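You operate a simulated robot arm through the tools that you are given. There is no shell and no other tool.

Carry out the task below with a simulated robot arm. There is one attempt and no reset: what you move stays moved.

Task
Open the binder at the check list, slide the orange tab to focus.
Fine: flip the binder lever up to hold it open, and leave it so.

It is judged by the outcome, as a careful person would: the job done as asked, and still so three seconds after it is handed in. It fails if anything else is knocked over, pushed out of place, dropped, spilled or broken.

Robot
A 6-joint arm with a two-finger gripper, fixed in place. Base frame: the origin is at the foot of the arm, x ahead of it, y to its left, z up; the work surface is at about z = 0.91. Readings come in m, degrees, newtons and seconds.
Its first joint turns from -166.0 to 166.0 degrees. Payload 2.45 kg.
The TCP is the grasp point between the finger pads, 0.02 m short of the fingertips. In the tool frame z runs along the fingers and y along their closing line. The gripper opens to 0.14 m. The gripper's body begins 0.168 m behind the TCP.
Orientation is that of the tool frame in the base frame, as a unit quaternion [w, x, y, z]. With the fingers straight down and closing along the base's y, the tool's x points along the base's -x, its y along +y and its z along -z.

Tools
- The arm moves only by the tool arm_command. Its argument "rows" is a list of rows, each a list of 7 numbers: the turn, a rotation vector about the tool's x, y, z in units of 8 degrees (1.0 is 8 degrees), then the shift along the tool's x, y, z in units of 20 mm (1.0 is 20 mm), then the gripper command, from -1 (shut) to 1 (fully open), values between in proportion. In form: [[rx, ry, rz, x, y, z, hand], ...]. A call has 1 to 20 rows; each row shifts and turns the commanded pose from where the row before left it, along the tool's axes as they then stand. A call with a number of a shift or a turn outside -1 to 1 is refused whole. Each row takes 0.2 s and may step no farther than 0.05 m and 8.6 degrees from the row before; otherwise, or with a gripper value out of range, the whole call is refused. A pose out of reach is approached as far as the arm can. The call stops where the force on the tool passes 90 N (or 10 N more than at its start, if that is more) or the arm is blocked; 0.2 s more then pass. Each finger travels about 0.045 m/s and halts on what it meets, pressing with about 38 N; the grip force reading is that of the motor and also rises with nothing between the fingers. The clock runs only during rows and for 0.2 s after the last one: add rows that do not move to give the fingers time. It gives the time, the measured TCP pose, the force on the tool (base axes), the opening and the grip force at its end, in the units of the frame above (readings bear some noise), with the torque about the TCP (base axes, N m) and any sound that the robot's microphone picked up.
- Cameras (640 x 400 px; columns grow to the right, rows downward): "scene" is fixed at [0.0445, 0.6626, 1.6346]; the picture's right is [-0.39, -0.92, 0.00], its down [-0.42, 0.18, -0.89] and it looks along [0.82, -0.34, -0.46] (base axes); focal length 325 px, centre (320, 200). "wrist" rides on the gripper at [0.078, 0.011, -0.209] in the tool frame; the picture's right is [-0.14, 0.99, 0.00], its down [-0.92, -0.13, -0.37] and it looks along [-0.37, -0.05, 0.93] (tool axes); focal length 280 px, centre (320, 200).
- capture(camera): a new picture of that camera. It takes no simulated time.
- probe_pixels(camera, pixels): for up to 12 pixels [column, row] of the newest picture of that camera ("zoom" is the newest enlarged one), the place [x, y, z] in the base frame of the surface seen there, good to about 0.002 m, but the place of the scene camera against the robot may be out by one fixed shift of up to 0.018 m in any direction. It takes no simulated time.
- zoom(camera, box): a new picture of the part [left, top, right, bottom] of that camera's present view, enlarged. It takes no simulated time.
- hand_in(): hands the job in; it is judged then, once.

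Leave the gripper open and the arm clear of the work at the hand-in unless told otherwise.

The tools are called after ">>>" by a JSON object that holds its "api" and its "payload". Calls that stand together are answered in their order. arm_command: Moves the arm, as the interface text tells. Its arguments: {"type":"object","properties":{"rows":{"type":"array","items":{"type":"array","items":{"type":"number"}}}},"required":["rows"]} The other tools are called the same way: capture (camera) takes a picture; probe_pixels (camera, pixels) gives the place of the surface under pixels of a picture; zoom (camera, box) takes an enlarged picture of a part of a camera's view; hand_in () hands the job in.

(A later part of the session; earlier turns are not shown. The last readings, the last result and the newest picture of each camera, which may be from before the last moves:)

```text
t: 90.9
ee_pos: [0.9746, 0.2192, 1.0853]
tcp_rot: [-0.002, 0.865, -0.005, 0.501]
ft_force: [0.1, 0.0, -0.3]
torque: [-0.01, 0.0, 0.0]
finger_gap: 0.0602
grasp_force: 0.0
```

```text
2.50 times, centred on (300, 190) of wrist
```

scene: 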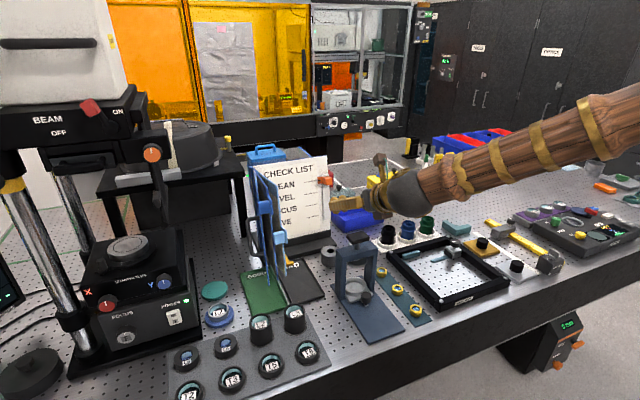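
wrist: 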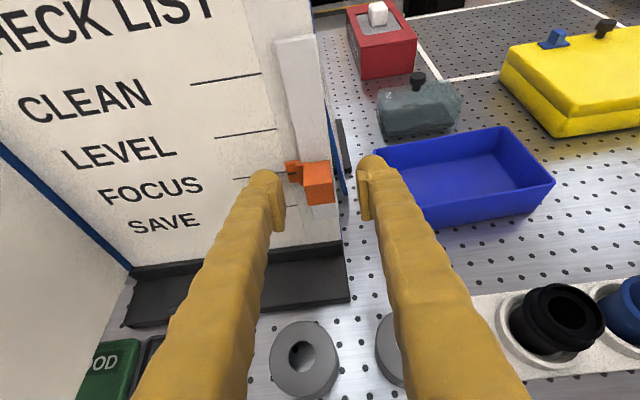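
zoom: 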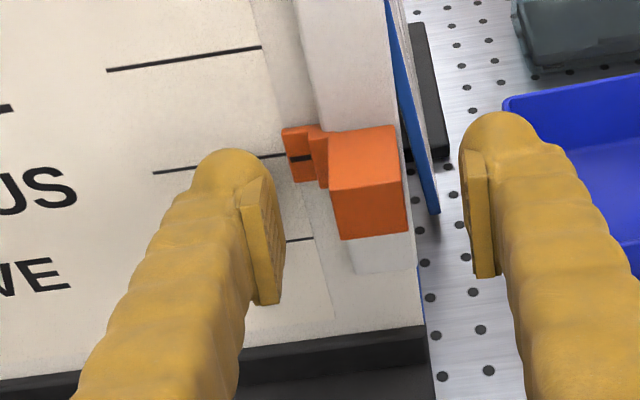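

The pointer mark appears aligned with the FOCUS tick, with the same slight parallax it had at CLEAN. I'll confirm with probes.

>>> {"api": "probe_pixels", "payload": {"camera": "zoom", "pixels": [[300, 158], [303, 158], [270, 157], [280, 155.5], [180, 169], [345, 228], [400, 225]]}}

```text
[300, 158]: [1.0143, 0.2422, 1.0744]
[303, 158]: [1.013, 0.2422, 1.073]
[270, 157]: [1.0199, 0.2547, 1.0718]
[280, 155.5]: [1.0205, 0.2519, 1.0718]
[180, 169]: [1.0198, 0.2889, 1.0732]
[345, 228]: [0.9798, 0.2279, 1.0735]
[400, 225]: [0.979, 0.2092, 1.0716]
```

The pointer mark (z 1.074) lines up with the FOCUS tick (z 1.072). Next is the lever. I'll retreat and go to a place where I can see it well.

>>> {"api": "arm_command", "payload": {"rows": [[0, 0, 0, 0, 0, -0.9, -0.14], [0, 0, 0, 0, 0, -0.9, -0.14], [0, 0, 0, 0, 0, -0.9, -0.14], [0, 0, 0, 0, 0, -0.9, -0.14], [0, 0, 0, 0, 0, -0.9, -0.14], [0, 0, 0, -0.173, -0.889, -0.522, -0.14], [0, 0, 0, -0.173, -0.889, -0.522, -0.14], [0, 0, 0, -0.173, -0.889, -0.522, -0.14], [0, 0, 0, -0.173, -0.889, -0.522, -0.14], [0, 0, 0, -0.173, -0.889, -0.522, -0.14], [0, 0, 0, -0.173, -0.889, -0.522, -0.14], [0, 0, 0, -0.173, -0.889, -0.522, -0.14], [0, 0, 0, -0.173, -0.889, -0.522, -0.14]]}}

>>> {"api": "capture", "payload": {"camera": "wrist"}}

>>> {"api": "capture", "payload": {"camera": "scene"}}

```text
t: 93.7
ee_pos: [0.8111, 0.3609, 1.1481]
tcp_rot: [-0.002, 0.866, -0.006, 0.501]
ft_force: [0.7, 0.4, 0.2]
torque: [-0.02, 0.01, -0.01]
finger_gap: 0.0602
grasp_force: 0.1
```

```text
taken
```

wrist: 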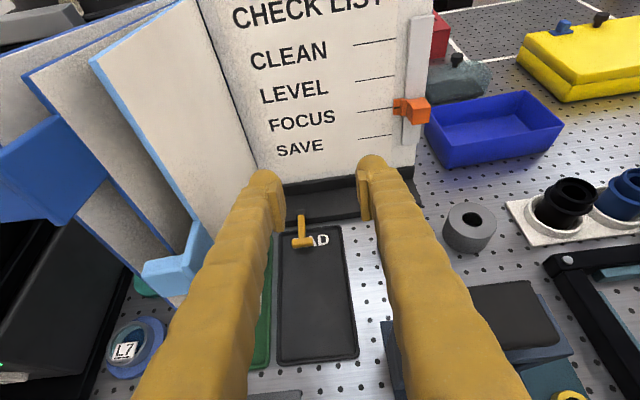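

```text
taken
```

scene: 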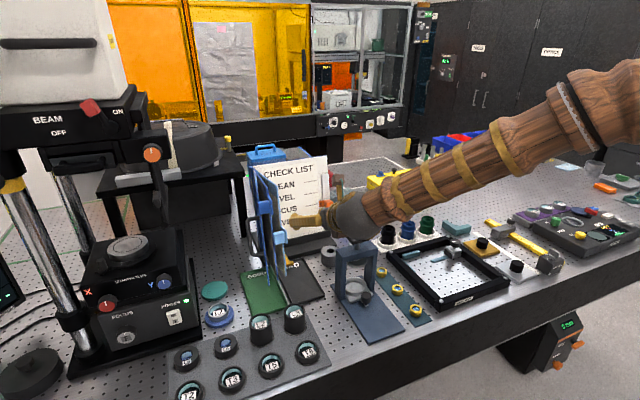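

The lever is clearly visible at wrist (303,235). I'll zoom and probe it along with the base, the tray and the CARE page bottom.

>>> {"api": "zoom", "payload": {"camera": "wrist", "box": [230, 170, 370, 290]}}

>>> {"api": "probe_pixels", "payload": {"camera": "wrist", "pixels": [[301, 218], [301, 228], [302, 237], [294, 241], [311, 241], [302, 247], [292, 208], [300, 190], [300, 270], [330, 235], [245, 290], [330, 212]]}}

```text
3.33 times, centred on (300, 230) of wrist
```

zoom: 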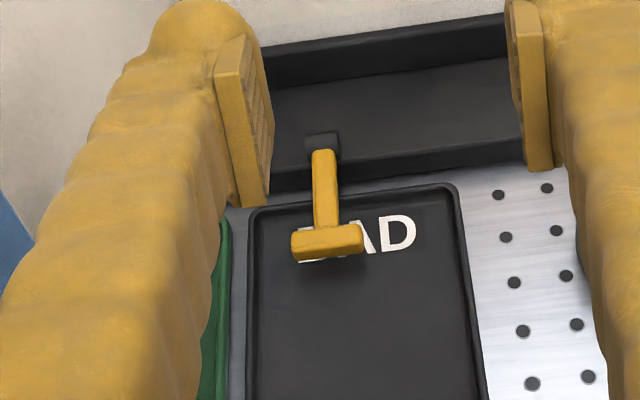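

```text
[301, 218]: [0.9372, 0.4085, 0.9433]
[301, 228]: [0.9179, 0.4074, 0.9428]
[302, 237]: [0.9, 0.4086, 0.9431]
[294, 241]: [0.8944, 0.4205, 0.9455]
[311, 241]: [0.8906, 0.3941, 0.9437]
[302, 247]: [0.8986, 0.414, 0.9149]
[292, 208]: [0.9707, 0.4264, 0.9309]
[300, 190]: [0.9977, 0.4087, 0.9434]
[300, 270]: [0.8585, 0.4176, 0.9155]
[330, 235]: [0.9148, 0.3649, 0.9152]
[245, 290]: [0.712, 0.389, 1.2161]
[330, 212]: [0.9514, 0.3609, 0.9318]
```

The lever's T-bar is at about x 0.888–0.90, y 0.394–0.4215, top z 0.9445, with its pivot near x 0.945. My hand must fit between the opened CARE page on the left and the blue press on the right, so I'll probe both.

>>> {"api": "probe_pixels", "payload": {"camera": "wrist", "pixels": [[475, 295], [540, 295], [480, 335], [555, 335], [395, 330], [385, 390], [200, 180], [245, 165], [120, 80], [190, 215], [160, 280], [400, 390]]}}

>>> {"api": "zoom", "payload": {"camera": "scene", "box": [230, 130, 420, 350]}}

```text
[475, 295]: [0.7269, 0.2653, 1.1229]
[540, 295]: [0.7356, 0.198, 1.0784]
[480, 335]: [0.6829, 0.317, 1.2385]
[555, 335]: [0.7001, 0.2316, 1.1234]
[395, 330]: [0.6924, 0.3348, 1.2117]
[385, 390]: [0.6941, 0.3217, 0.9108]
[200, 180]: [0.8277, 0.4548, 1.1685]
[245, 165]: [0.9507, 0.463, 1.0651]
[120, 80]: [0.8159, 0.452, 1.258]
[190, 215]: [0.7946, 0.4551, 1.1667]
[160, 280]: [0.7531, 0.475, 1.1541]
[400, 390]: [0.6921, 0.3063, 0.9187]
```

```text
1.82 times, centred on (325, 240) of scene
```

zoom: 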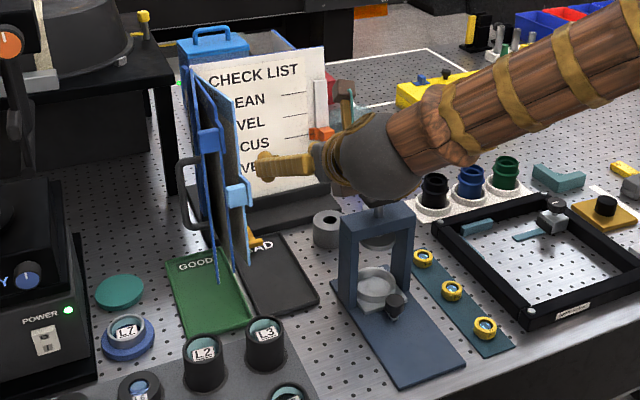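

The CARE page face is at y≈0.455 and the press at y≤0.306, so there is a corridor. I'll check the BAD tray's rim height next to the T-bar, since the left finger comes down near it.

>>> {"api": "zoom", "payload": {"camera": "wrist", "box": [265, 200, 355, 270]}}

>>> {"api": "probe_pixels", "payload": {"camera": "wrist", "pixels": [[285, 240], [284, 250], [283, 260], [330, 226], [318, 227], [341, 240], [303, 215], [293, 238], [311, 237], [303, 211], [346, 270]]}}

```text
5.71 times, centred on (310, 235) of wrist
```

zoom: 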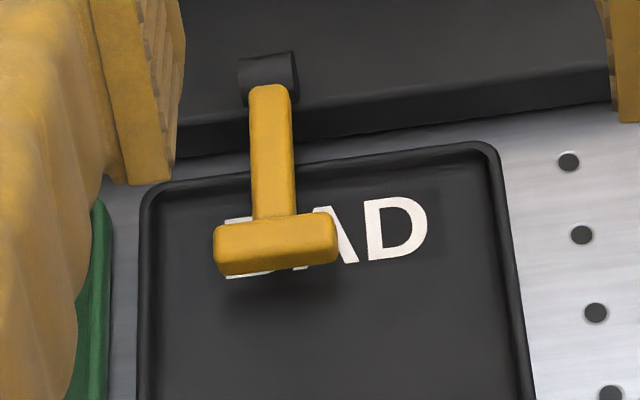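

```text
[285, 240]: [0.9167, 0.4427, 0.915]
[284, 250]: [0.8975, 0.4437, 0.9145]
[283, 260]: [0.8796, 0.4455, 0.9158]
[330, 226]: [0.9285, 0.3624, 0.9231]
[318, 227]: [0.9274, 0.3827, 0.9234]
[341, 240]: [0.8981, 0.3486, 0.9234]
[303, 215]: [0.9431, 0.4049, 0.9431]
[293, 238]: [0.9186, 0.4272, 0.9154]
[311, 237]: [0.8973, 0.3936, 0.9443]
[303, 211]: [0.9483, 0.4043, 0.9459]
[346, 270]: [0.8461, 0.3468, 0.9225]
```

Rim top is z 0.923, so keeping fingertips above 0.928 clears it. I'll descend to 8 cm short of the T-bar with the gripper at 4.5 cm.

>>> {"api": "arm_command", "payload": {"rows": [[0, 0, 0, -0.818, -0.294, 0.515, -0.36], [0, 0, 0, -0.818, -0.294, 0.515, -0.36], [0, 0, 0, -0.818, -0.294, 0.515, -0.36], [0, 0, 0, -0.818, -0.294, 0.515, -0.36], [0, 0, 0, -0.818, -0.294, 0.515, -0.36], [0, 0, 0, -0.818, -0.294, 0.515, -0.36], [0, 0, 0, -0.818, -0.294, 0.515, -0.36], [0, 0, 0, -0.818, -0.294, 0.515, -0.36]]}}

>>> {"api": "capture", "payload": {"camera": "wrist"}}

>>> {"api": "zoom", "payload": {"camera": "scene", "box": [230, 150, 420, 350]}}

```text
t: 95.5
ee_pos: [0.8172, 0.4098, 0.9944]
tcp_rot: [-0.002, 0.866, -0.006, 0.501]
ft_force: [3.8, -7.6, 1.3]
torque: [0.15, 0.12, 0.2]
finger_gap: 0.0409
grasp_force: 0.0
```

```text
taken
```

wrist: 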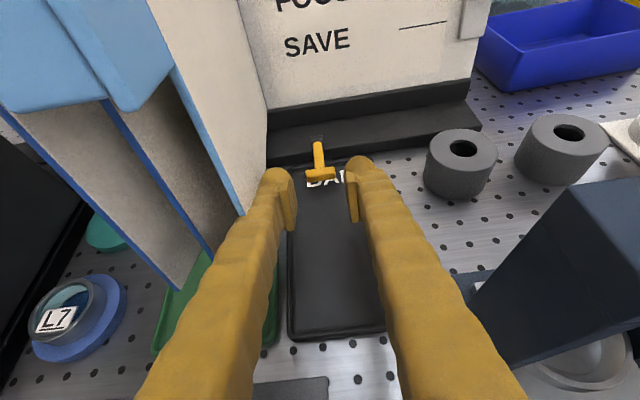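

```text
2.00 times, centred on (325, 250) of scene
```

zoom: 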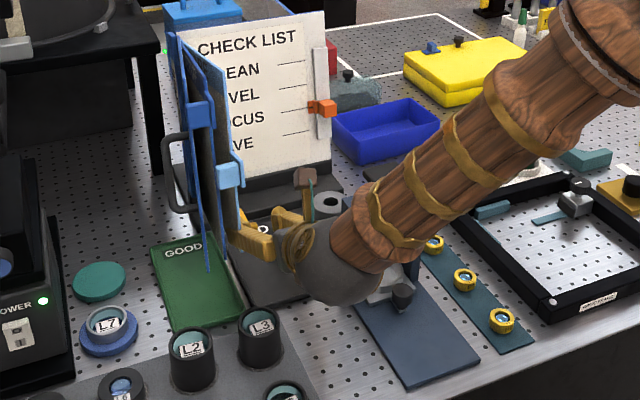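

The left finger lightly touches the CARE page edge (7.6 N, gap held at 41 mm). I'll narrow the gap to 36 mm, shift 3 mm right and yaw 5° so the hand moves away from the page, then re-probe the T-bar.

>>> {"api": "arm_command", "payload": {"rows": [[0, 0, 0, 0, 0.15, 0, -0.486], [0.541, 0, -0.3125, 0, 0, 0, -0.486]]}}

>>> {"api": "capture", "payload": {"camera": "wrist"}}

>>> {"api": "zoom", "payload": {"camera": "wrist", "box": [240, 110, 400, 240]}}

```text
t: 96.1
ee_pos: [0.8183, 0.4054, 0.9944]
tcp_rot: [-0.024, 0.865, 0.033, 0.5]
ft_force: [0.1, -0.3, 1.0]
torque: [-0.01, -0.01, -0.01]
finger_gap: 0.0359
grasp_force: 0.1
```

```text
taken
```

wrist: 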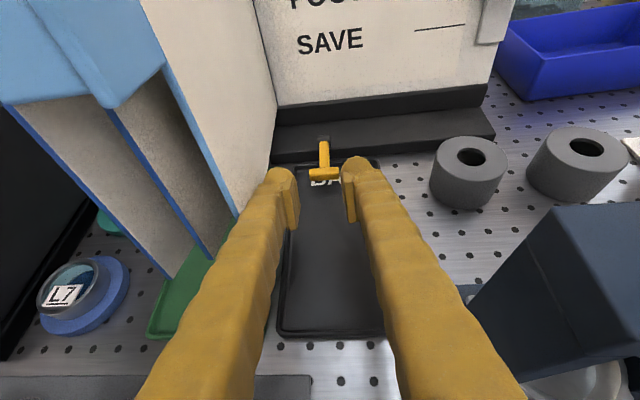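

```text
3.08 times, centred on (320, 175) of wrist
```

zoom: 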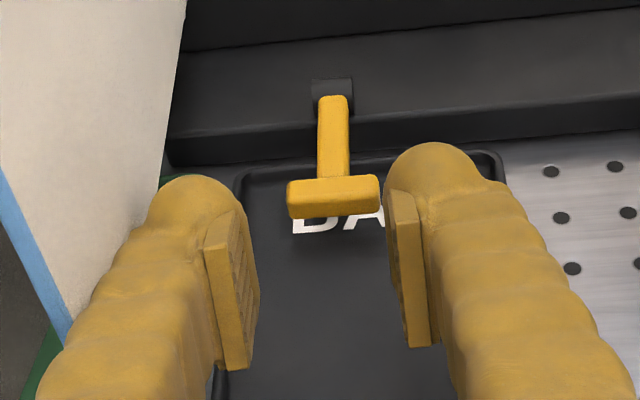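

Contact is gone. I'll probe the T-bar from this close view.

>>> {"api": "probe_pixels", "payload": {"camera": "zoom", "pixels": [[292, 185], [292, 210], [375, 180], [375, 205], [333, 190], [333, 208], [333, 110], [333, 150], [330, 85], [240, 200], [340, 30]]}}

```text
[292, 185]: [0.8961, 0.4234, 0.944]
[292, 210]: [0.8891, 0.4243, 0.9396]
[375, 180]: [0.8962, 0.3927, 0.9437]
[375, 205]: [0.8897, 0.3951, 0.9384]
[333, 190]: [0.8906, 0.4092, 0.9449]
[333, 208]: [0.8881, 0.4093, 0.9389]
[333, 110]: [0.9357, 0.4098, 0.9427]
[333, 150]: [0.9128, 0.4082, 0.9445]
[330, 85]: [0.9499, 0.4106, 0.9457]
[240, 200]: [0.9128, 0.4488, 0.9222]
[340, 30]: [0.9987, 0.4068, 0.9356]
```

The T-bar is 32 mm wide (y 0.3925–0.4245, centre 0.4085). I'll open to 44 mm and advance 7.8 cm onto it, keeping the tips above the tray rim.

>>> {"api": "arm_command", "payload": {"rows": [[0, 0, 0, -0.014, 0.033, 0.784, -0.371], [0, 0, 0, -0.014, 0.033, 0.784, -0.371], [0, 0, 0, -0.014, 0.033, 0.784, -0.371], [0, 0, 0, -0.014, 0.033, 0.784, -0.371], [0, 0, 0, -0.014, 0.033, 0.784, -0.371]]}}

>>> {"api": "capture", "payload": {"camera": "wrist"}}

>>> {"api": "zoom", "payload": {"camera": "wrist", "box": [240, 110, 400, 240]}}

```text
t: 97.3
ee_pos: [0.8846, 0.4091, 0.9542]
tcp_rot: [-0.024, 0.864, 0.033, 0.501]
ft_force: [0.5, 0.4, -0.5]
torque: [-0.03, 0.04, -0.01]
finger_gap: 0.0441
grasp_force: 0.0
```

```text
taken
```

wrist: 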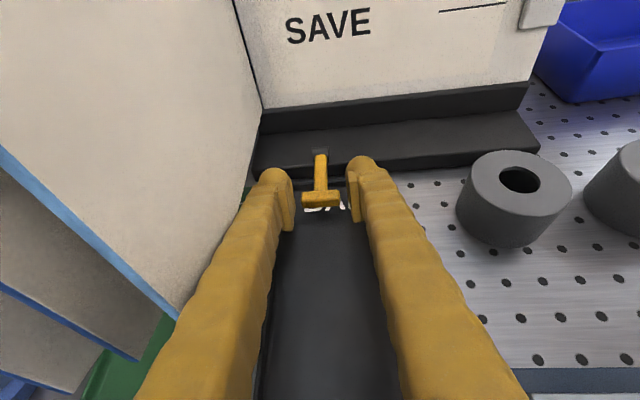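

```text
3.08 times, centred on (320, 175) of wrist
```

zoom: 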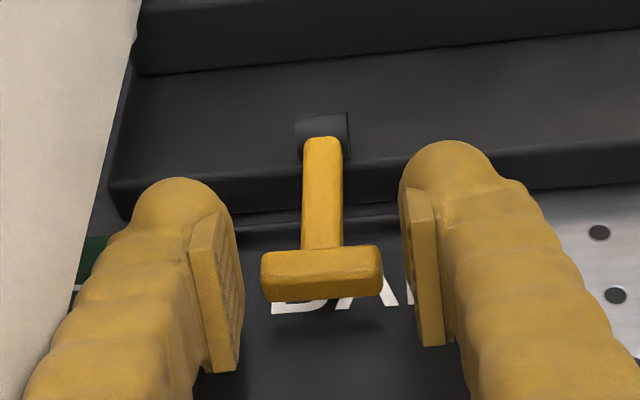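

The T-bar is centred between the pads. I'll close on its ends.

>>> {"api": "arm_command", "payload": {"rows": [[0, 0, 0, 0, 0, 0, -1], [0, 0, 0, 0, 0, 0, -1], [0, 0, 0, 0, 0, 0, -1]]}}

>>> {"api": "zoom", "payload": {"camera": "wrist", "box": [240, 110, 400, 240]}}

```text
t: 98.1
ee_pos: [0.885, 0.4089, 0.9538]
tcp_rot: [-0.024, 0.865, 0.033, 0.501]
ft_force: [9.7, 26.9, -3.2]
torque: [0.28, 0.02, 0.03]
finger_gap: 0.033
grasp_force: 45.1
```

```text
3.08 times, centred on (320, 175) of wrist
```

zoom: 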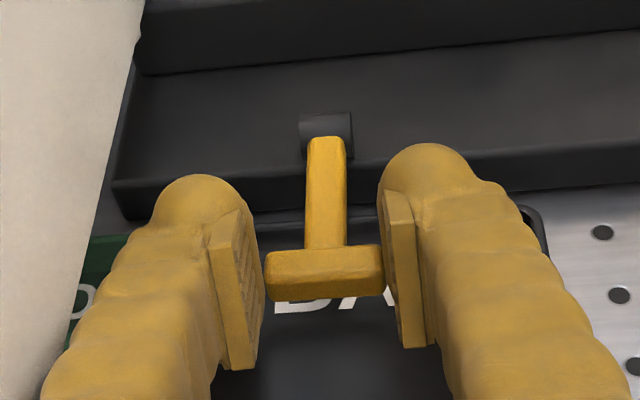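

Gripped at 33 mm. I'll ease 2 mm left to balance and lift along the lever's arc to about 30°.

>>> {"api": "arm_command", "payload": {"rows": [[0, 0, 0, 0, -0.08, 0, -1], [0, 0, 0, 0.328, 0.004, -0.135, -1], [0, 0, 0, 0.328, 0.004, -0.135, -1], [0, 0, 0, 0.35, 0.012, -0.05, -1], [0, 0, 0, 0.35, 0.012, -0.05, -1]]}}

>>> {"api": "capture", "payload": {"camera": "wrist"}}

>>> {"api": "zoom", "payload": {"camera": "wrist", "box": [240, 110, 400, 240]}}

```text
t: 99.3
ee_pos: [0.8931, 0.4091, 0.9813]
tcp_rot: [-0.023, 0.865, 0.033, 0.501]
ft_force: [-10.4, 0.2, -12.2]
torque: [-0.1, 1.14, -0.01]
finger_gap: 0.0327
grasp_force: 45.2
```

```text
taken
```

wrist: 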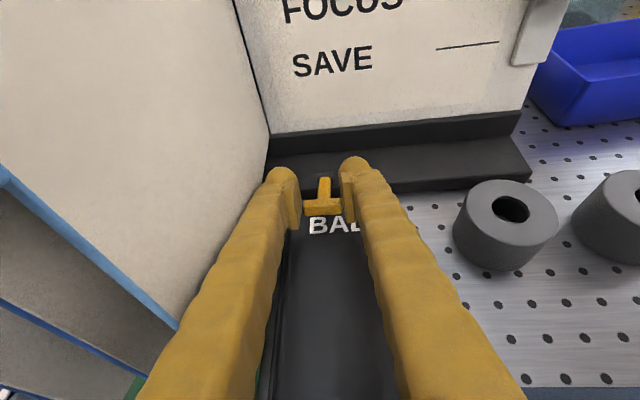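

```text
3.08 times, centred on (320, 175) of wrist
```

zoom: 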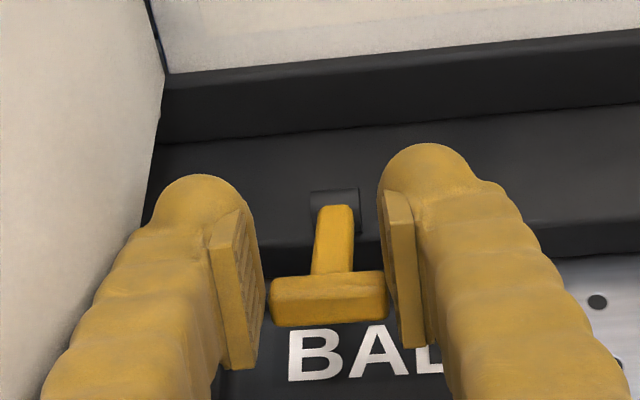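

The lever is rising smoothly. I'll continue to about 60° in two pieces while watching the force against the page.

>>> {"api": "arm_command", "payload": {"rows": [[0, 0, 0, 0.353, 0.018, 0.046, -1], [0, 0, 0, 0.353, 0.018, 0.046, -1]]}}

>>> {"api": "arm_command", "payload": {"rows": [[0, 0, 0, 0.329, 0.024, 0.135, -1], [0, 0, 0, 0.329, 0.024, 0.135, -1]]}}

>>> {"api": "capture", "payload": {"camera": "wrist"}}

>>> {"api": "zoom", "payload": {"camera": "scene", "box": [230, 150, 420, 350]}}

```text
t: 99.9
ee_pos: [0.9009, 0.4113, 0.993]
tcp_rot: [-0.023, 0.864, 0.032, 0.501]
ft_force: [-0.2, 0.4, -0.2]
torque: [0.02, 0.0, 0.0]
finger_gap: 0.0
grasp_force: 28.9
```

```text
t: 100.5
ee_pos: [0.9115, 0.411, 1.0016]
tcp_rot: [-0.023, 0.865, 0.032, 0.5]
ft_force: [0.4, -0.6, 0.1]
torque: [-0.01, -0.01, 0.0]
finger_gap: 0.0
grasp_force: 29.2
```

```text
taken
```

wrist: 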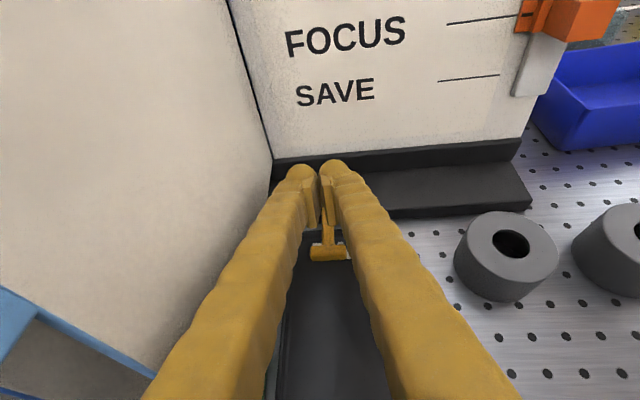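

```text
2.00 times, centred on (325, 250) of scene
```

zoom: 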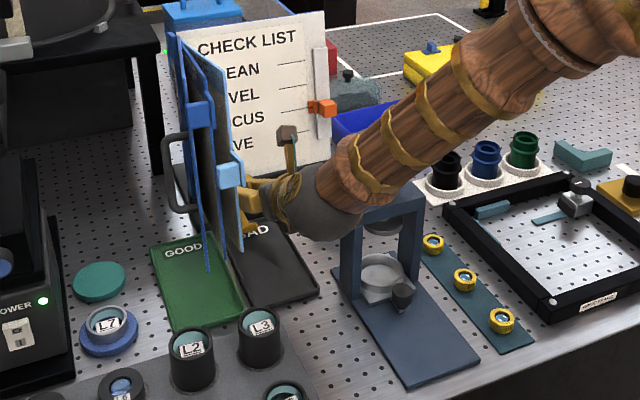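

The T-bar slipped out and the fingers are now shut above it. I'll probe where the lever came to rest.

>>> {"api": "zoom", "payload": {"camera": "wrist", "box": [260, 150, 400, 290]}}

>>> {"api": "probe_pixels", "payload": {"camera": "wrist", "pixels": [[313, 248], [313, 258], [345, 247], [328, 252], [328, 258], [327, 240], [326, 225], [349, 252]]}}

```text
2.86 times, centred on (330, 220) of wrist
```

zoom: 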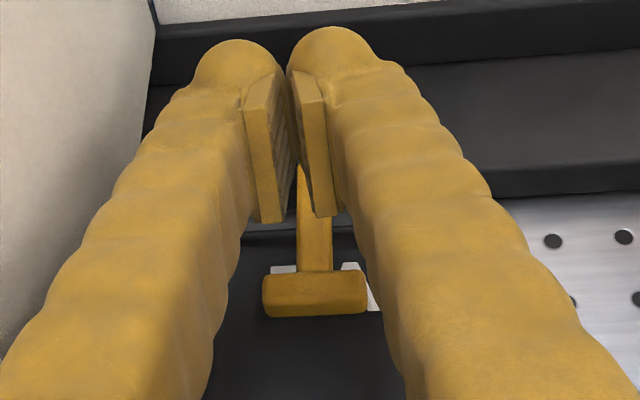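

```text
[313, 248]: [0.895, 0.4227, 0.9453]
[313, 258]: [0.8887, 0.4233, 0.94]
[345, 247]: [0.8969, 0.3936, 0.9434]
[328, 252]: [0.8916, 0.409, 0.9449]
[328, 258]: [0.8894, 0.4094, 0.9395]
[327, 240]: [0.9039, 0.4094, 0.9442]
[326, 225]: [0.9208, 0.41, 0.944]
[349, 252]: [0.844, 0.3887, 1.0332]
```

The lever dropped back flat, so it needs a deeper hold on the T-bar. I'll back off and re-approach 5 mm lower so that the T sits well inside the pads.

>>> {"api": "arm_command", "payload": {"rows": [[0, 0, 0, 0, 0, -1, -1], [0, 0, 0, 0, 0, -1, -1], [0, 0, 0, 0, 0, -1, -1], [0, 0, 0, 0, 0, -1, -1], [0, 0, 0, 0, 0, -1, -0.6], [0, 0, 0, -0.967, 0, 0.417, -0.371], [0, 0, 0, -0.967, 0, 0.417, -0.371], [0, 0, 0, -0.967, 0, 0.417, -0.371]]}}

>>> {"api": "capture", "payload": {"camera": "wrist"}}

```text
t: 102.3
ee_pos: [0.819, 0.402, 0.9876]
tcp_rot: [-0.023, 0.865, 0.032, 0.501]
ft_force: [0.1, -0.4, 0.8]
torque: [-0.01, -0.01, -0.02]
finger_gap: 0.044
grasp_force: 0.0
```

```text
taken
```

wrist: 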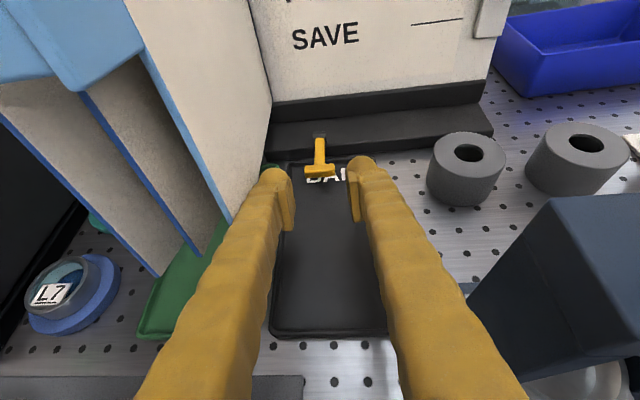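

Lined up with no contact. Forward 8 cm onto the T-bar.

>>> {"api": "arm_command", "payload": {"rows": [[0, 0, 0, 0, -0.016, 0.8, -0.371], [0, 0, 0, 0, -0.016, 0.8, -0.371], [0, 0, 0, 0, -0.016, 0.8, -0.371], [0, 0, 0, 0, -0.016, 0.8, -0.371], [0, 0, 0, 0, -0.016, 0.8, -0.371]]}}

>>> {"api": "zoom", "payload": {"camera": "wrist", "box": [240, 110, 400, 240]}}

```text
t: 103.5
ee_pos: [0.8873, 0.4097, 0.9483]
tcp_rot: [-0.023, 0.864, 0.032, 0.501]
ft_force: [0.0, 0.7, 0.2]
torque: [-0.06, -0.02, -0.02]
finger_gap: 0.0441
grasp_force: 0.0
```

```text
3.08 times, centred on (320, 175) of wrist
```

zoom: 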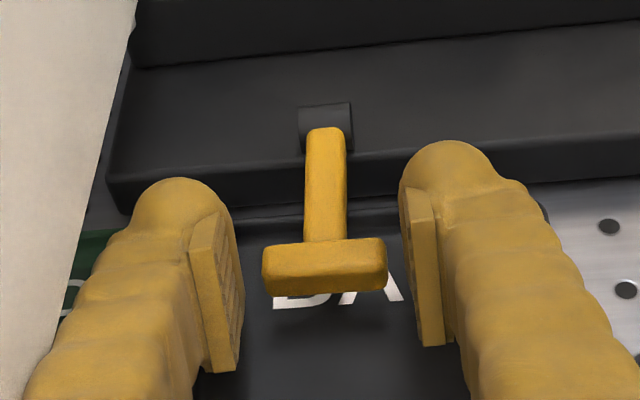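

Deeper now. I'll go 3 mm further, close, balance, and check the force.

>>> {"api": "arm_command", "payload": {"rows": [[0, 0, 0, 0, 0, 0.15, -0.371], [0, 0, 0, 0, 0, 0, -1], [0, 0, 0, 0, 0, 0, -1], [0, 0, 0, 0, 0, 0, -1]]}}

>>> {"api": "zoom", "payload": {"camera": "wrist", "box": [240, 110, 400, 240]}}

```text
t: 104.5
ee_pos: [0.8886, 0.4104, 0.9462]
tcp_rot: [-0.023, 0.864, 0.032, 0.502]
ft_force: [1.5, -9.2, -0.3]
torque: [0.17, 0.01, -0.24]
finger_gap: 0.0331
grasp_force: 45.2
```

```text
3.08 times, centred on (320, 175) of wrist
```

zoom: 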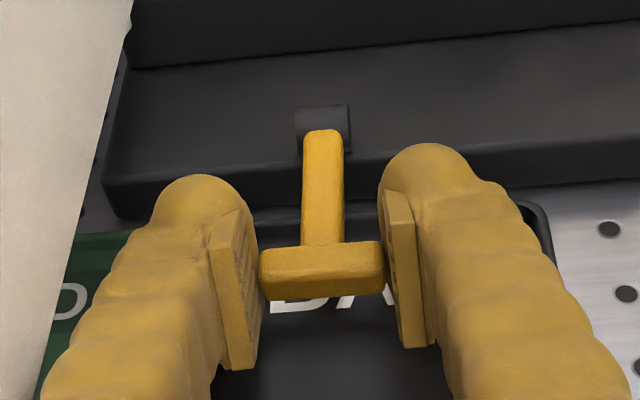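

Firm grip (33 mm, 45 N). I'll lift along the arc to 30° and read the forces.

>>> {"api": "arm_command", "payload": {"rows": [[0, 0, 0, 0.219, 0.002, -0.09, -1], [0, 0, 0, 0.219, 0.002, -0.09, -1], [0, 0, 0, 0.219, 0.002, -0.09, -1], [0, 0, 0, 0.234, 0.008, -0.032, -1], [0, 0, 0, 0.234, 0.008, -0.032, -1], [0, 0, 0, 0.234, 0.008, -0.032, -1]]}}

>>> {"api": "zoom", "payload": {"camera": "wrist", "box": [240, 110, 400, 240]}}

```text
t: 105.9
ee_pos: [0.8969, 0.4094, 0.9746]
tcp_rot: [-0.022, 0.866, 0.032, 0.499]
ft_force: [-6.7, -11.2, -18.3]
torque: [-0.07, 1.24, -0.11]
finger_gap: 0.0329
grasp_force: 44.9
```

```text
3.08 times, centred on (320, 175) of wrist
```

zoom: 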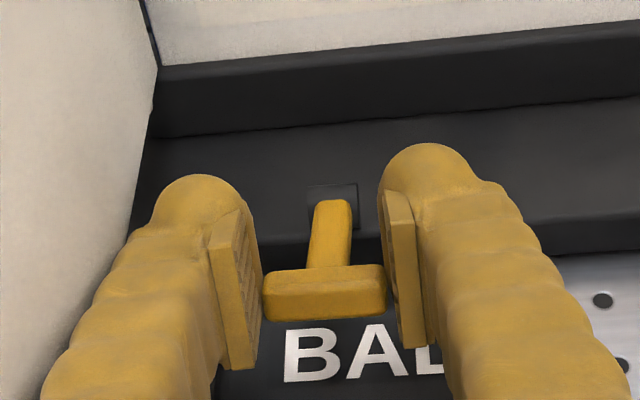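

The lever follows. I'll probe the T-bar's actual position to check the arc before continuing.

>>> {"api": "probe_pixels", "payload": {"camera": "zoom", "pixels": [[290, 280], [290, 305], [360, 280], [360, 303], [330, 280], [330, 225], [330, 300]]}}

```text
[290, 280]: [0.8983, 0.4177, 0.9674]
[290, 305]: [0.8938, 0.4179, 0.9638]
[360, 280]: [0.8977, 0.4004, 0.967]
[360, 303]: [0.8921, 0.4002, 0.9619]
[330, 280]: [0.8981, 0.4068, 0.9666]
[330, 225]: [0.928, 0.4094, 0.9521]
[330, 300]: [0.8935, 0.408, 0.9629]
```

The lever is at about 26°, with the T-bar slipping slightly downward in the pads because the lever has spring resistance. There is still pad width left, so I'll continue with extra tangential lift and a little co-rotation.

>>> {"api": "arm_command", "payload": {"rows": [[0, -0.2, 0, 0.214, 0.01, 0.02, -1], [0, -0.2, 0, 0.214, 0.01, 0.02, -1], [0, -0.2, 0, 0.214, 0.01, 0.02, -1], [0, -0.2, 0, 0.214, 0.01, 0.02, -1], [0, -0.2, 0, 0.214, 0.01, 0.02, -1]]}}

>>> {"api": "zoom", "payload": {"camera": "wrist", "box": [240, 110, 400, 240]}}

```text
t: 107.1
ee_pos: [0.9109, 0.4097, 0.9908]
tcp_rot: [-0.021, 0.898, 0.034, 0.438]
ft_force: [-5.3, -9.8, -22.1]
torque: [-0.12, 1.07, -0.09]
finger_gap: 0.0332
grasp_force: 45.2
```

```text
3.08 times, centred on (320, 175) of wrist
```

zoom: 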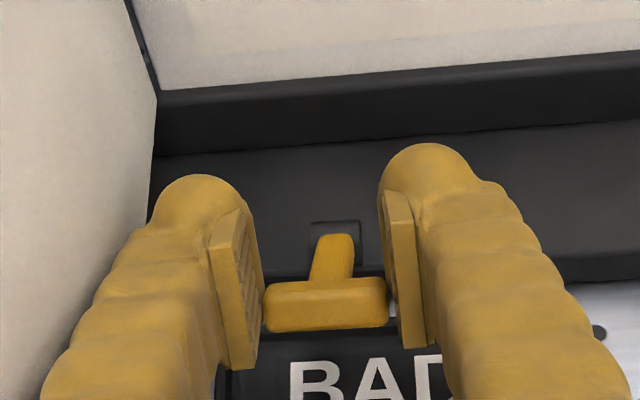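

Still holding at about 22 N. I'll check the T's real angle before continuing.

>>> {"api": "probe_pixels", "payload": {"camera": "zoom", "pixels": [[330, 293], [330, 318], [330, 245], [300, 293], [370, 318]]}}

```text
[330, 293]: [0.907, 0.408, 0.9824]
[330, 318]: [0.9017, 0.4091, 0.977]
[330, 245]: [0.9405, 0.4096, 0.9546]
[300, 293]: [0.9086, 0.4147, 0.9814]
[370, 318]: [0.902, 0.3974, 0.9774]
```

The lever is really at 40° and the slip is small. I'll continue to about 70° with slight co-rotation.

>>> {"api": "arm_command", "payload": {"rows": [[0, -0.2, 0, 0.221, 0.014, 0.03, -1], [0, -0.2, 0, 0.221, 0.014, 0.035, -1], [0, -0.2, 0, 0.221, 0.014, 0.04, -1], [0, -0.2, 0, 0.221, 0.014, 0.045, -1]]}}

>>> {"api": "zoom", "payload": {"camera": "wrist", "box": [240, 110, 400, 240]}}

```text
t: 108.1
ee_pos: [0.9248, 0.4101, 1.0028]
tcp_rot: [-0.019, 0.921, 0.035, 0.388]
ft_force: [-1.1, 7.4, -20.5]
torque: [-0.15, 0.59, -0.07]
finger_gap: 0.0327
grasp_force: 44.9
```

```text
3.08 times, centred on (320, 175) of wrist
```

zoom: 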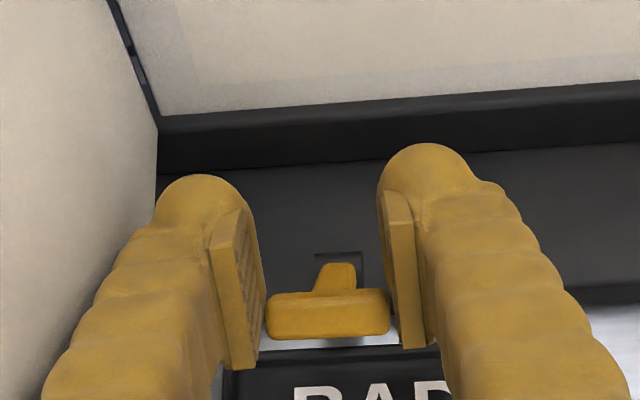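

Still held. I'll probe again.

>>> {"api": "probe_pixels", "payload": {"camera": "zoom", "pixels": [[330, 303], [330, 325], [338, 272], [338, 285], [290, 300]]}}

```text
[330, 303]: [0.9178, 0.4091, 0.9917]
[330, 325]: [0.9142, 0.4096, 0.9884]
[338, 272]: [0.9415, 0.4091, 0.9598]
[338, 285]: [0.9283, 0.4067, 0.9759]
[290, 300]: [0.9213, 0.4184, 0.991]
```

At 53°, with the T near the pads' lower edge but still held. I'll continue, mostly forward now.

>>> {"api": "arm_command", "payload": {"rows": [[0, -0.15, 0, 0.26, 0.018, 0.07, -1], [0, -0.15, 0, 0.26, 0.018, 0.075, -1], [0, -0.15, 0, 0.26, 0.018, 0.08, -1]]}}

>>> {"api": "zoom", "payload": {"camera": "wrist", "box": [240, 110, 400, 240]}}

```text
t: 108.9
ee_pos: [0.938, 0.4091, 1.0125]
tcp_rot: [-0.018, 0.932, 0.036, 0.359]
ft_force: [-0.2, 0.3, 0.2]
torque: [-0.01, 0.02, 0.03]
finger_gap: 0.0002
grasp_force: 29.6
```

```text
3.08 times, centred on (320, 175) of wrist
```

zoom: 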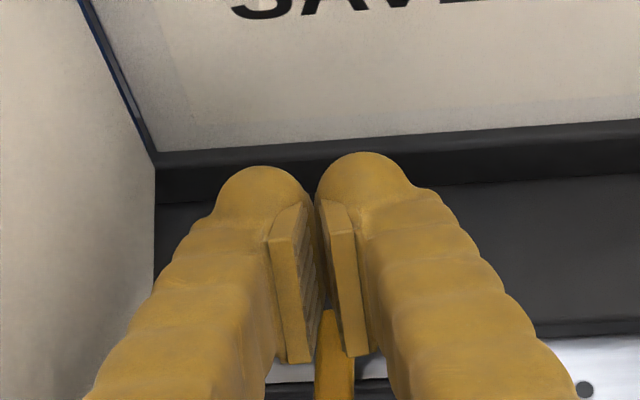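

It slipped at about 60°. I'll look at where the lever and pages are now.

>>> {"api": "capture", "payload": {"camera": "wrist"}}

>>> {"api": "zoom", "payload": {"camera": "scene", "box": [230, 150, 420, 350]}}

>>> {"api": "probe_pixels", "payload": {"camera": "wrist", "pixels": [[323, 225], [323, 232], [323, 245], [323, 260], [200, 150], [150, 250], [100, 320]]}}

```text
taken
```

wrist: 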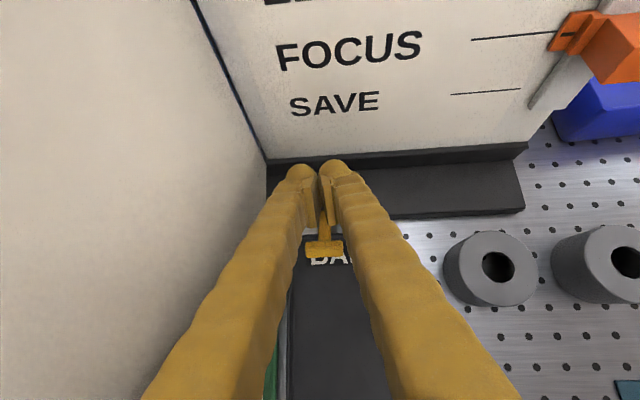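

```text
2.00 times, centred on (325, 250) of scene
```

zoom: 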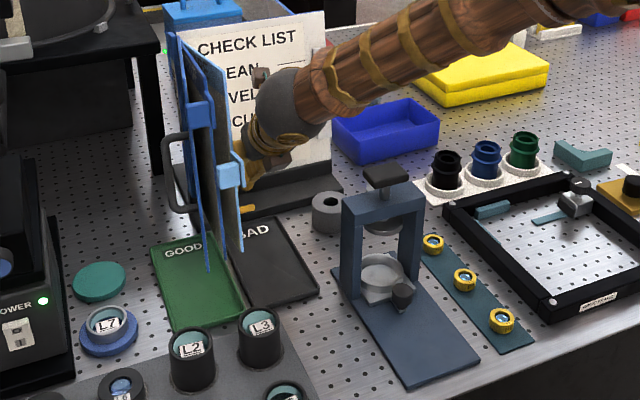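

```text
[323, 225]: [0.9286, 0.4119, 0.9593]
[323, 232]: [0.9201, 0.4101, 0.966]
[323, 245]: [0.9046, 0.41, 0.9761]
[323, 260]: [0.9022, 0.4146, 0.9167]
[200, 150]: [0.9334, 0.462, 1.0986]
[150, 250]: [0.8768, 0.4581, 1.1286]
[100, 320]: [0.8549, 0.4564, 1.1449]
```

The lever is at about 37° rather than flat. I'll wait one short row to see whether it is falling slowly or stays there.

>>> {"api": "arm_command", "payload": {"rows": [[0, 0, 0, 0, 0, 0, -1]]}}

>>> {"api": "capture", "payload": {"camera": "wrist"}}

>>> {"api": "probe_pixels", "payload": {"camera": "wrist", "pixels": [[323, 225], [323, 232], [323, 245], [323, 250]]}}

```text
t: 109.3
ee_pos: [0.9389, 0.4088, 1.0108]
tcp_rot: [-0.019, 0.932, 0.036, 0.36]
ft_force: [0.1, 0.4, 0.3]
torque: [0.01, 0.0, 0.0]
finger_gap: 0.0
grasp_force: 29.4
```

```text
taken
```

wrist: 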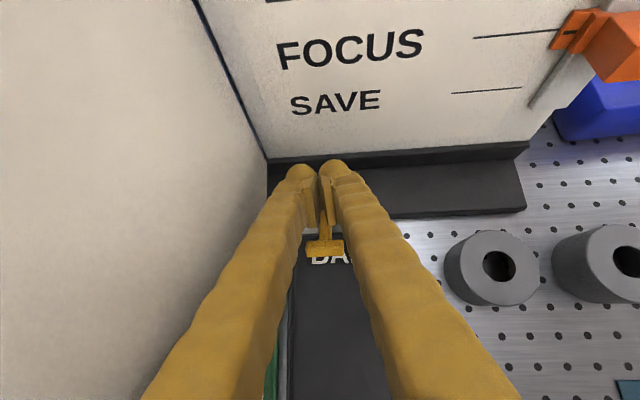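

```text
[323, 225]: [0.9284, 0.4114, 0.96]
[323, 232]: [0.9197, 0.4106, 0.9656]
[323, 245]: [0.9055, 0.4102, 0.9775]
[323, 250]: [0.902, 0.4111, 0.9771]
```

The lever stays at about 37° on its own friction. I'll now retract, go round below it, and push it the rest of the way from its underside with closed fingers. Retract and lower first.

>>> {"api": "arm_command", "payload": {"rows": [[0, 0, 0, 0, 0, -1, -1], [0, 0, 0, 0, 0, -1, -1], [0, 0, 0, 0, 0, -1, -1], [0, 0, 0, 0, 0, -1, -1], [0, 0, 0, 0, 0, -1, -1], [0, 0, 0, 0, 0, -1, -1], [0, 0, 0, 0, 0, -1, -1], [0, 0, 0, -0.88, -0.05, 0, -1], [0, 0, 0, -0.88, -0.05, 0, -1], [0, 0, 0, -0.88, -0.05, 0, -1], [0, 0, 0, -0.88, -0.05, 0, -1], [0, 0, 0, -0.88, -0.05, 0, -1]]}}

>>> {"api": "capture", "payload": {"camera": "wrist"}}

>>> {"api": "zoom", "payload": {"camera": "wrist", "box": [240, 80, 400, 220]}}

```text
t: 111.9
ee_pos: [0.779, 0.4016, 1.0546]
tcp_rot: [-0.018, 0.932, 0.035, 0.36]
ft_force: [-0.8, 0.3, 0.4]
torque: [0.02, 0.0, -0.02]
finger_gap: 0.0
grasp_force: 29.6
```

```text
taken
```

wrist: 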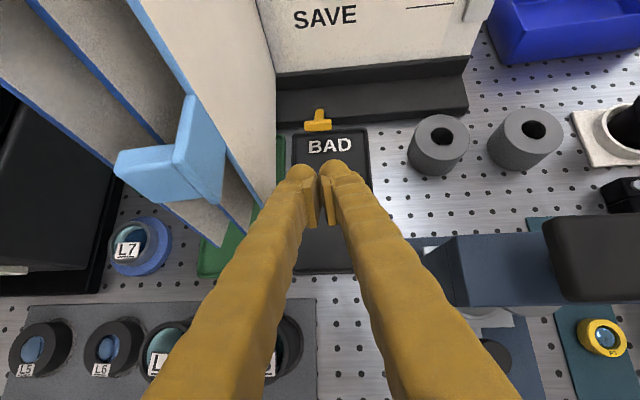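

```text
2.86 times, centred on (320, 150) of wrist
```

zoom: 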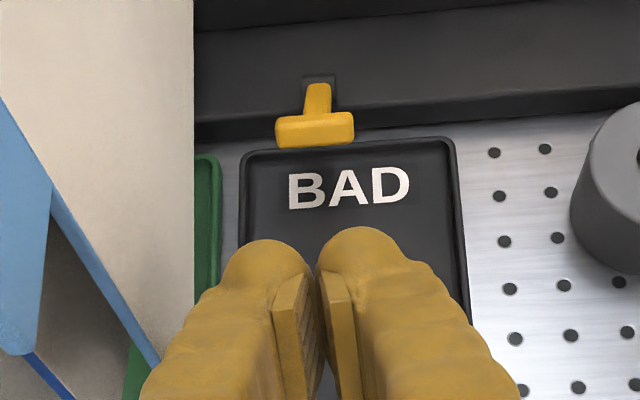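

The lever is still half-raised, with the T at wrist (318,125). I'll probe its position to aim beneath it.

>>> {"api": "probe_pixels", "payload": {"camera": "zoom", "pixels": [[285, 120], [345, 118], [315, 120], [315, 135], [282, 140], [347, 138], [318, 95], [318, 85]]}}

```text
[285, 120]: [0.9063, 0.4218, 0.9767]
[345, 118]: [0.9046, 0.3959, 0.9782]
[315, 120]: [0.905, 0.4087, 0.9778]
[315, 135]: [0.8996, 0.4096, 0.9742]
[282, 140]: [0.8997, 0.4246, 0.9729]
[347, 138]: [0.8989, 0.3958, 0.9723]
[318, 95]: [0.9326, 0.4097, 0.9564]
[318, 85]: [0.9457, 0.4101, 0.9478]
```

The geometry matches my estimate. I'll go forward 14 cm, which puts the fingers just under the T with the tips about 8 mm above the tray floor.

>>> {"api": "arm_command", "payload": {"rows": [[0, 0, 0, 0, 0, 1, -1], [0, 0, 0, 0, 0, 1, -1], [0, 0, 0, 0, 0, 1, -1], [0, 0, 0, 0, 0, 1, -1], [0, 0, 0, 0, 0, 1, -1], [0, 0, 0, 0.1, 0, 1, -1], [0, 0, 0, 0.1, 0, 0.9, -1]]}}

>>> {"api": "capture", "payload": {"camera": "wrist"}}

>>> {"api": "zoom", "payload": {"camera": "wrist", "box": [240, 80, 400, 220]}}

```text
t: 113.5
ee_pos: [0.8746, 0.4113, 0.9549]
tcp_rot: [-0.018, 0.933, 0.036, 0.359]
ft_force: [1.1, -0.1, 0.2]
torque: [-0.01, -0.01, 0.0]
finger_gap: 0.0
grasp_force: 29.5
```

```text
taken
```

wrist: 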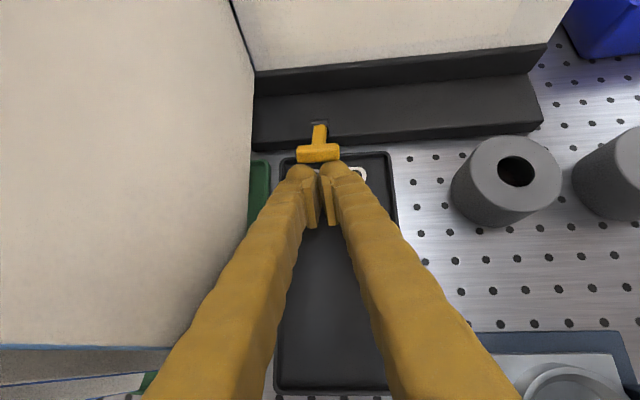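

```text
2.86 times, centred on (320, 150) of wrist
```

zoom: 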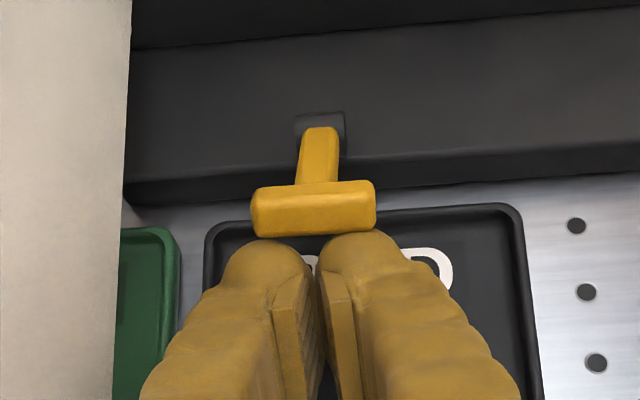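

The fingertips are just below and in front of the T. I'll push up and forward along the lever's arc.

>>> {"api": "arm_command", "payload": {"rows": [[0, 0, 0, 0.2, 0.02, 0, -1], [0, 0, 0, 0.2, 0.02, 0, -1], [0, 0, 0, 0.206, 0.02, -0.017, -1], [0, 0, 0, 0.206, 0.02, -0.017, -1], [0, 0, 0, 0.206, 0.02, -0.017, -1], [0, 0, 0, 0.233, 0.02, 0.04, -1], [0, 0, 0, 0.233, 0.02, 0.04, -1], [0, 0, 0, 0.233, 0.02, 0.04, -1]]}}

>>> {"api": "zoom", "payload": {"camera": "wrist", "box": [240, 80, 400, 220]}}

```text
t: 115.3
ee_pos: [0.9024, 0.4079, 0.9767]
tcp_rot: [-0.018, 0.932, 0.036, 0.359]
ft_force: [-0.8, 0.6, 0.5]
torque: [0.0, 0.0, 0.0]
finger_gap: 0.0
grasp_force: 29.7
```

```text
2.86 times, centred on (320, 150) of wrist
```

zoom: 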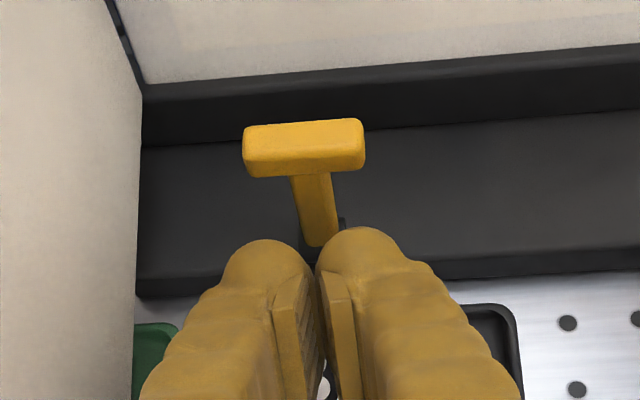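

The lever snapped up and stands upright by itself, and my fingers carry no load. I'll probe it, then back away.

>>> {"api": "probe_pixels", "payload": {"camera": "zoom", "pixels": [[300, 130], [250, 150], [360, 140], [300, 160], [315, 185], [318, 215], [322, 240], [300, 172]]}}

>>> {"api": "arm_command", "payload": {"rows": [[0, 0, 0, 0, 0, -1, -1], [0, 0, 0, 0, 0, -1, -1], [0, 0, 0, 0, 0, -1, -1], [0, 0, 0, 0, 0, -1, -1], [0, 0, 0, 0, 0, -1, -1], [0, 0, 0, 0, 0, -1, -1], [0, 0, 0, 0, 0, -1, -1]]}}

>>> {"api": "capture", "payload": {"camera": "wrist"}}

>>> {"api": "zoom", "payload": {"camera": "wrist", "box": [240, 40, 400, 180]}}

>>> {"api": "zoom", "payload": {"camera": "scene", "box": [230, 150, 420, 350]}}

```text
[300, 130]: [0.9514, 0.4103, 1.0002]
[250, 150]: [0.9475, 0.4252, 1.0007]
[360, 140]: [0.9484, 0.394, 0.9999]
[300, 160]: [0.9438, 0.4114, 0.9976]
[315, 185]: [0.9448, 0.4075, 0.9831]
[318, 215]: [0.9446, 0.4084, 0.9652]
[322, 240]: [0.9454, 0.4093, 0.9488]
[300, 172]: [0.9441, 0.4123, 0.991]
```

```text
t: 116.9
ee_pos: [0.8078, 0.4004, 1.0809]
tcp_rot: [-0.017, 0.933, 0.036, 0.359]
ft_force: [-0.2, -0.7, -1.2]
torque: [0.0, -0.01, -0.01]
finger_gap: 0.0
grasp_force: 29.4
```

```text
taken
```

wrist: 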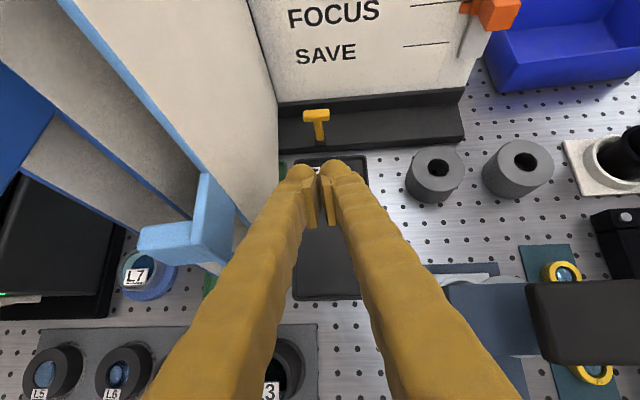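

```text
2.86 times, centred on (320, 110) of wrist
```

zoom: 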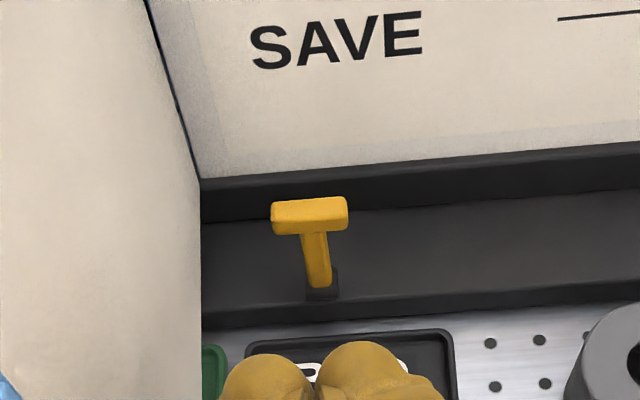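

```text
2.00 times, centred on (325, 250) of scene
```

zoom: 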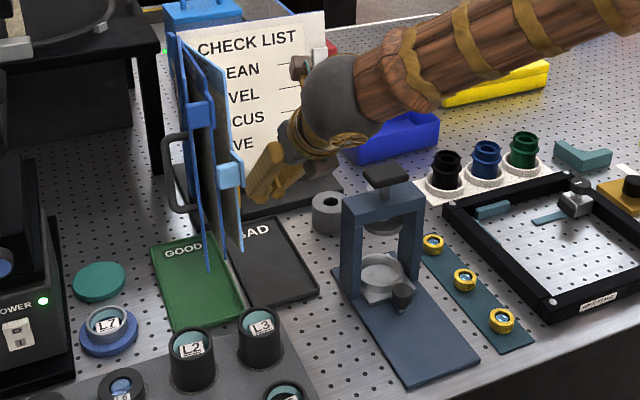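

The lever stands vertical (x≈0.944 from z 0.949 to 1.00) and holds. I'll move the arm up and back clear of the work.

>>> {"api": "arm_command", "payload": {"rows": [[0, 0, 0, 0, 0.1, -1, -1], [0, 0, 0, 0, 0.1, -1, -1], [0, 0, 0, 0, 0.1, -1, -1], [0, 0, 0, 0, 0.1, -1, -1], [0, 0, 0, 0.5, 0.1, -1, -1], [0, 0, 0, 0.5, 0.1, -1, -1], [0, 0, 0, 0.6, 0, -0.8, -1], [0, 0, 0, 0.6, 0, -0.8, -1], [0, 0, 0, 0.6, 0, -0.8, -1], [0, 0, 0, 0.6, 0, -0.8, -1], [0, 0, 0, 0.6, 0, -0.8, -1], [0, 0, 0, 0.6, 0, -0.8, -1]]}}

>>> {"api": "capture", "payload": {"camera": "wrist"}}

>>> {"api": "capture", "payload": {"camera": "scene"}}

```text
t: 119.5
ee_pos: [0.7319, 0.3799, 1.3031]
tcp_rot: [-0.018, 0.933, 0.035, 0.358]
ft_force: [0.5, 0.1, -0.4]
torque: [-0.01, 0.0, -0.04]
finger_gap: 0.0
grasp_force: 29.4
```

```text
taken
```

wrist: 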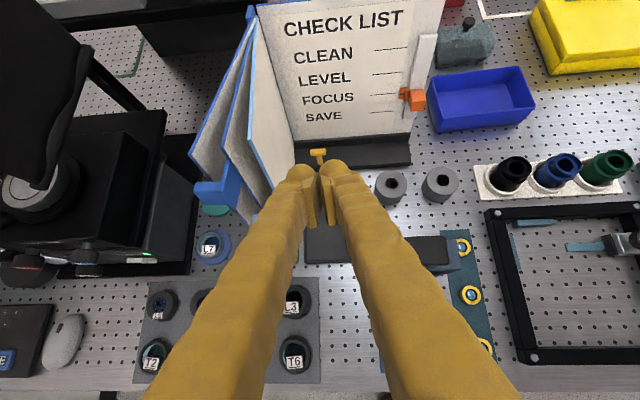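

```text
taken
```

scene: 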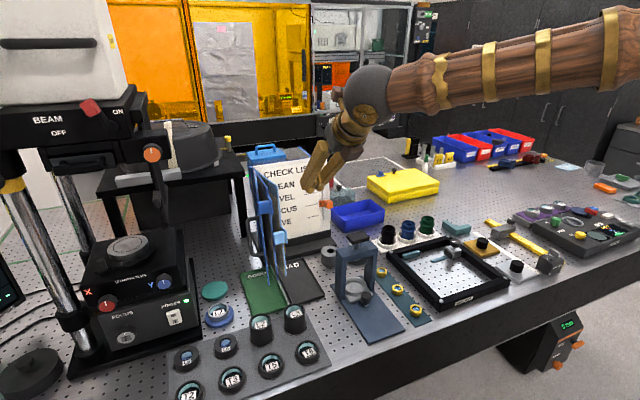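

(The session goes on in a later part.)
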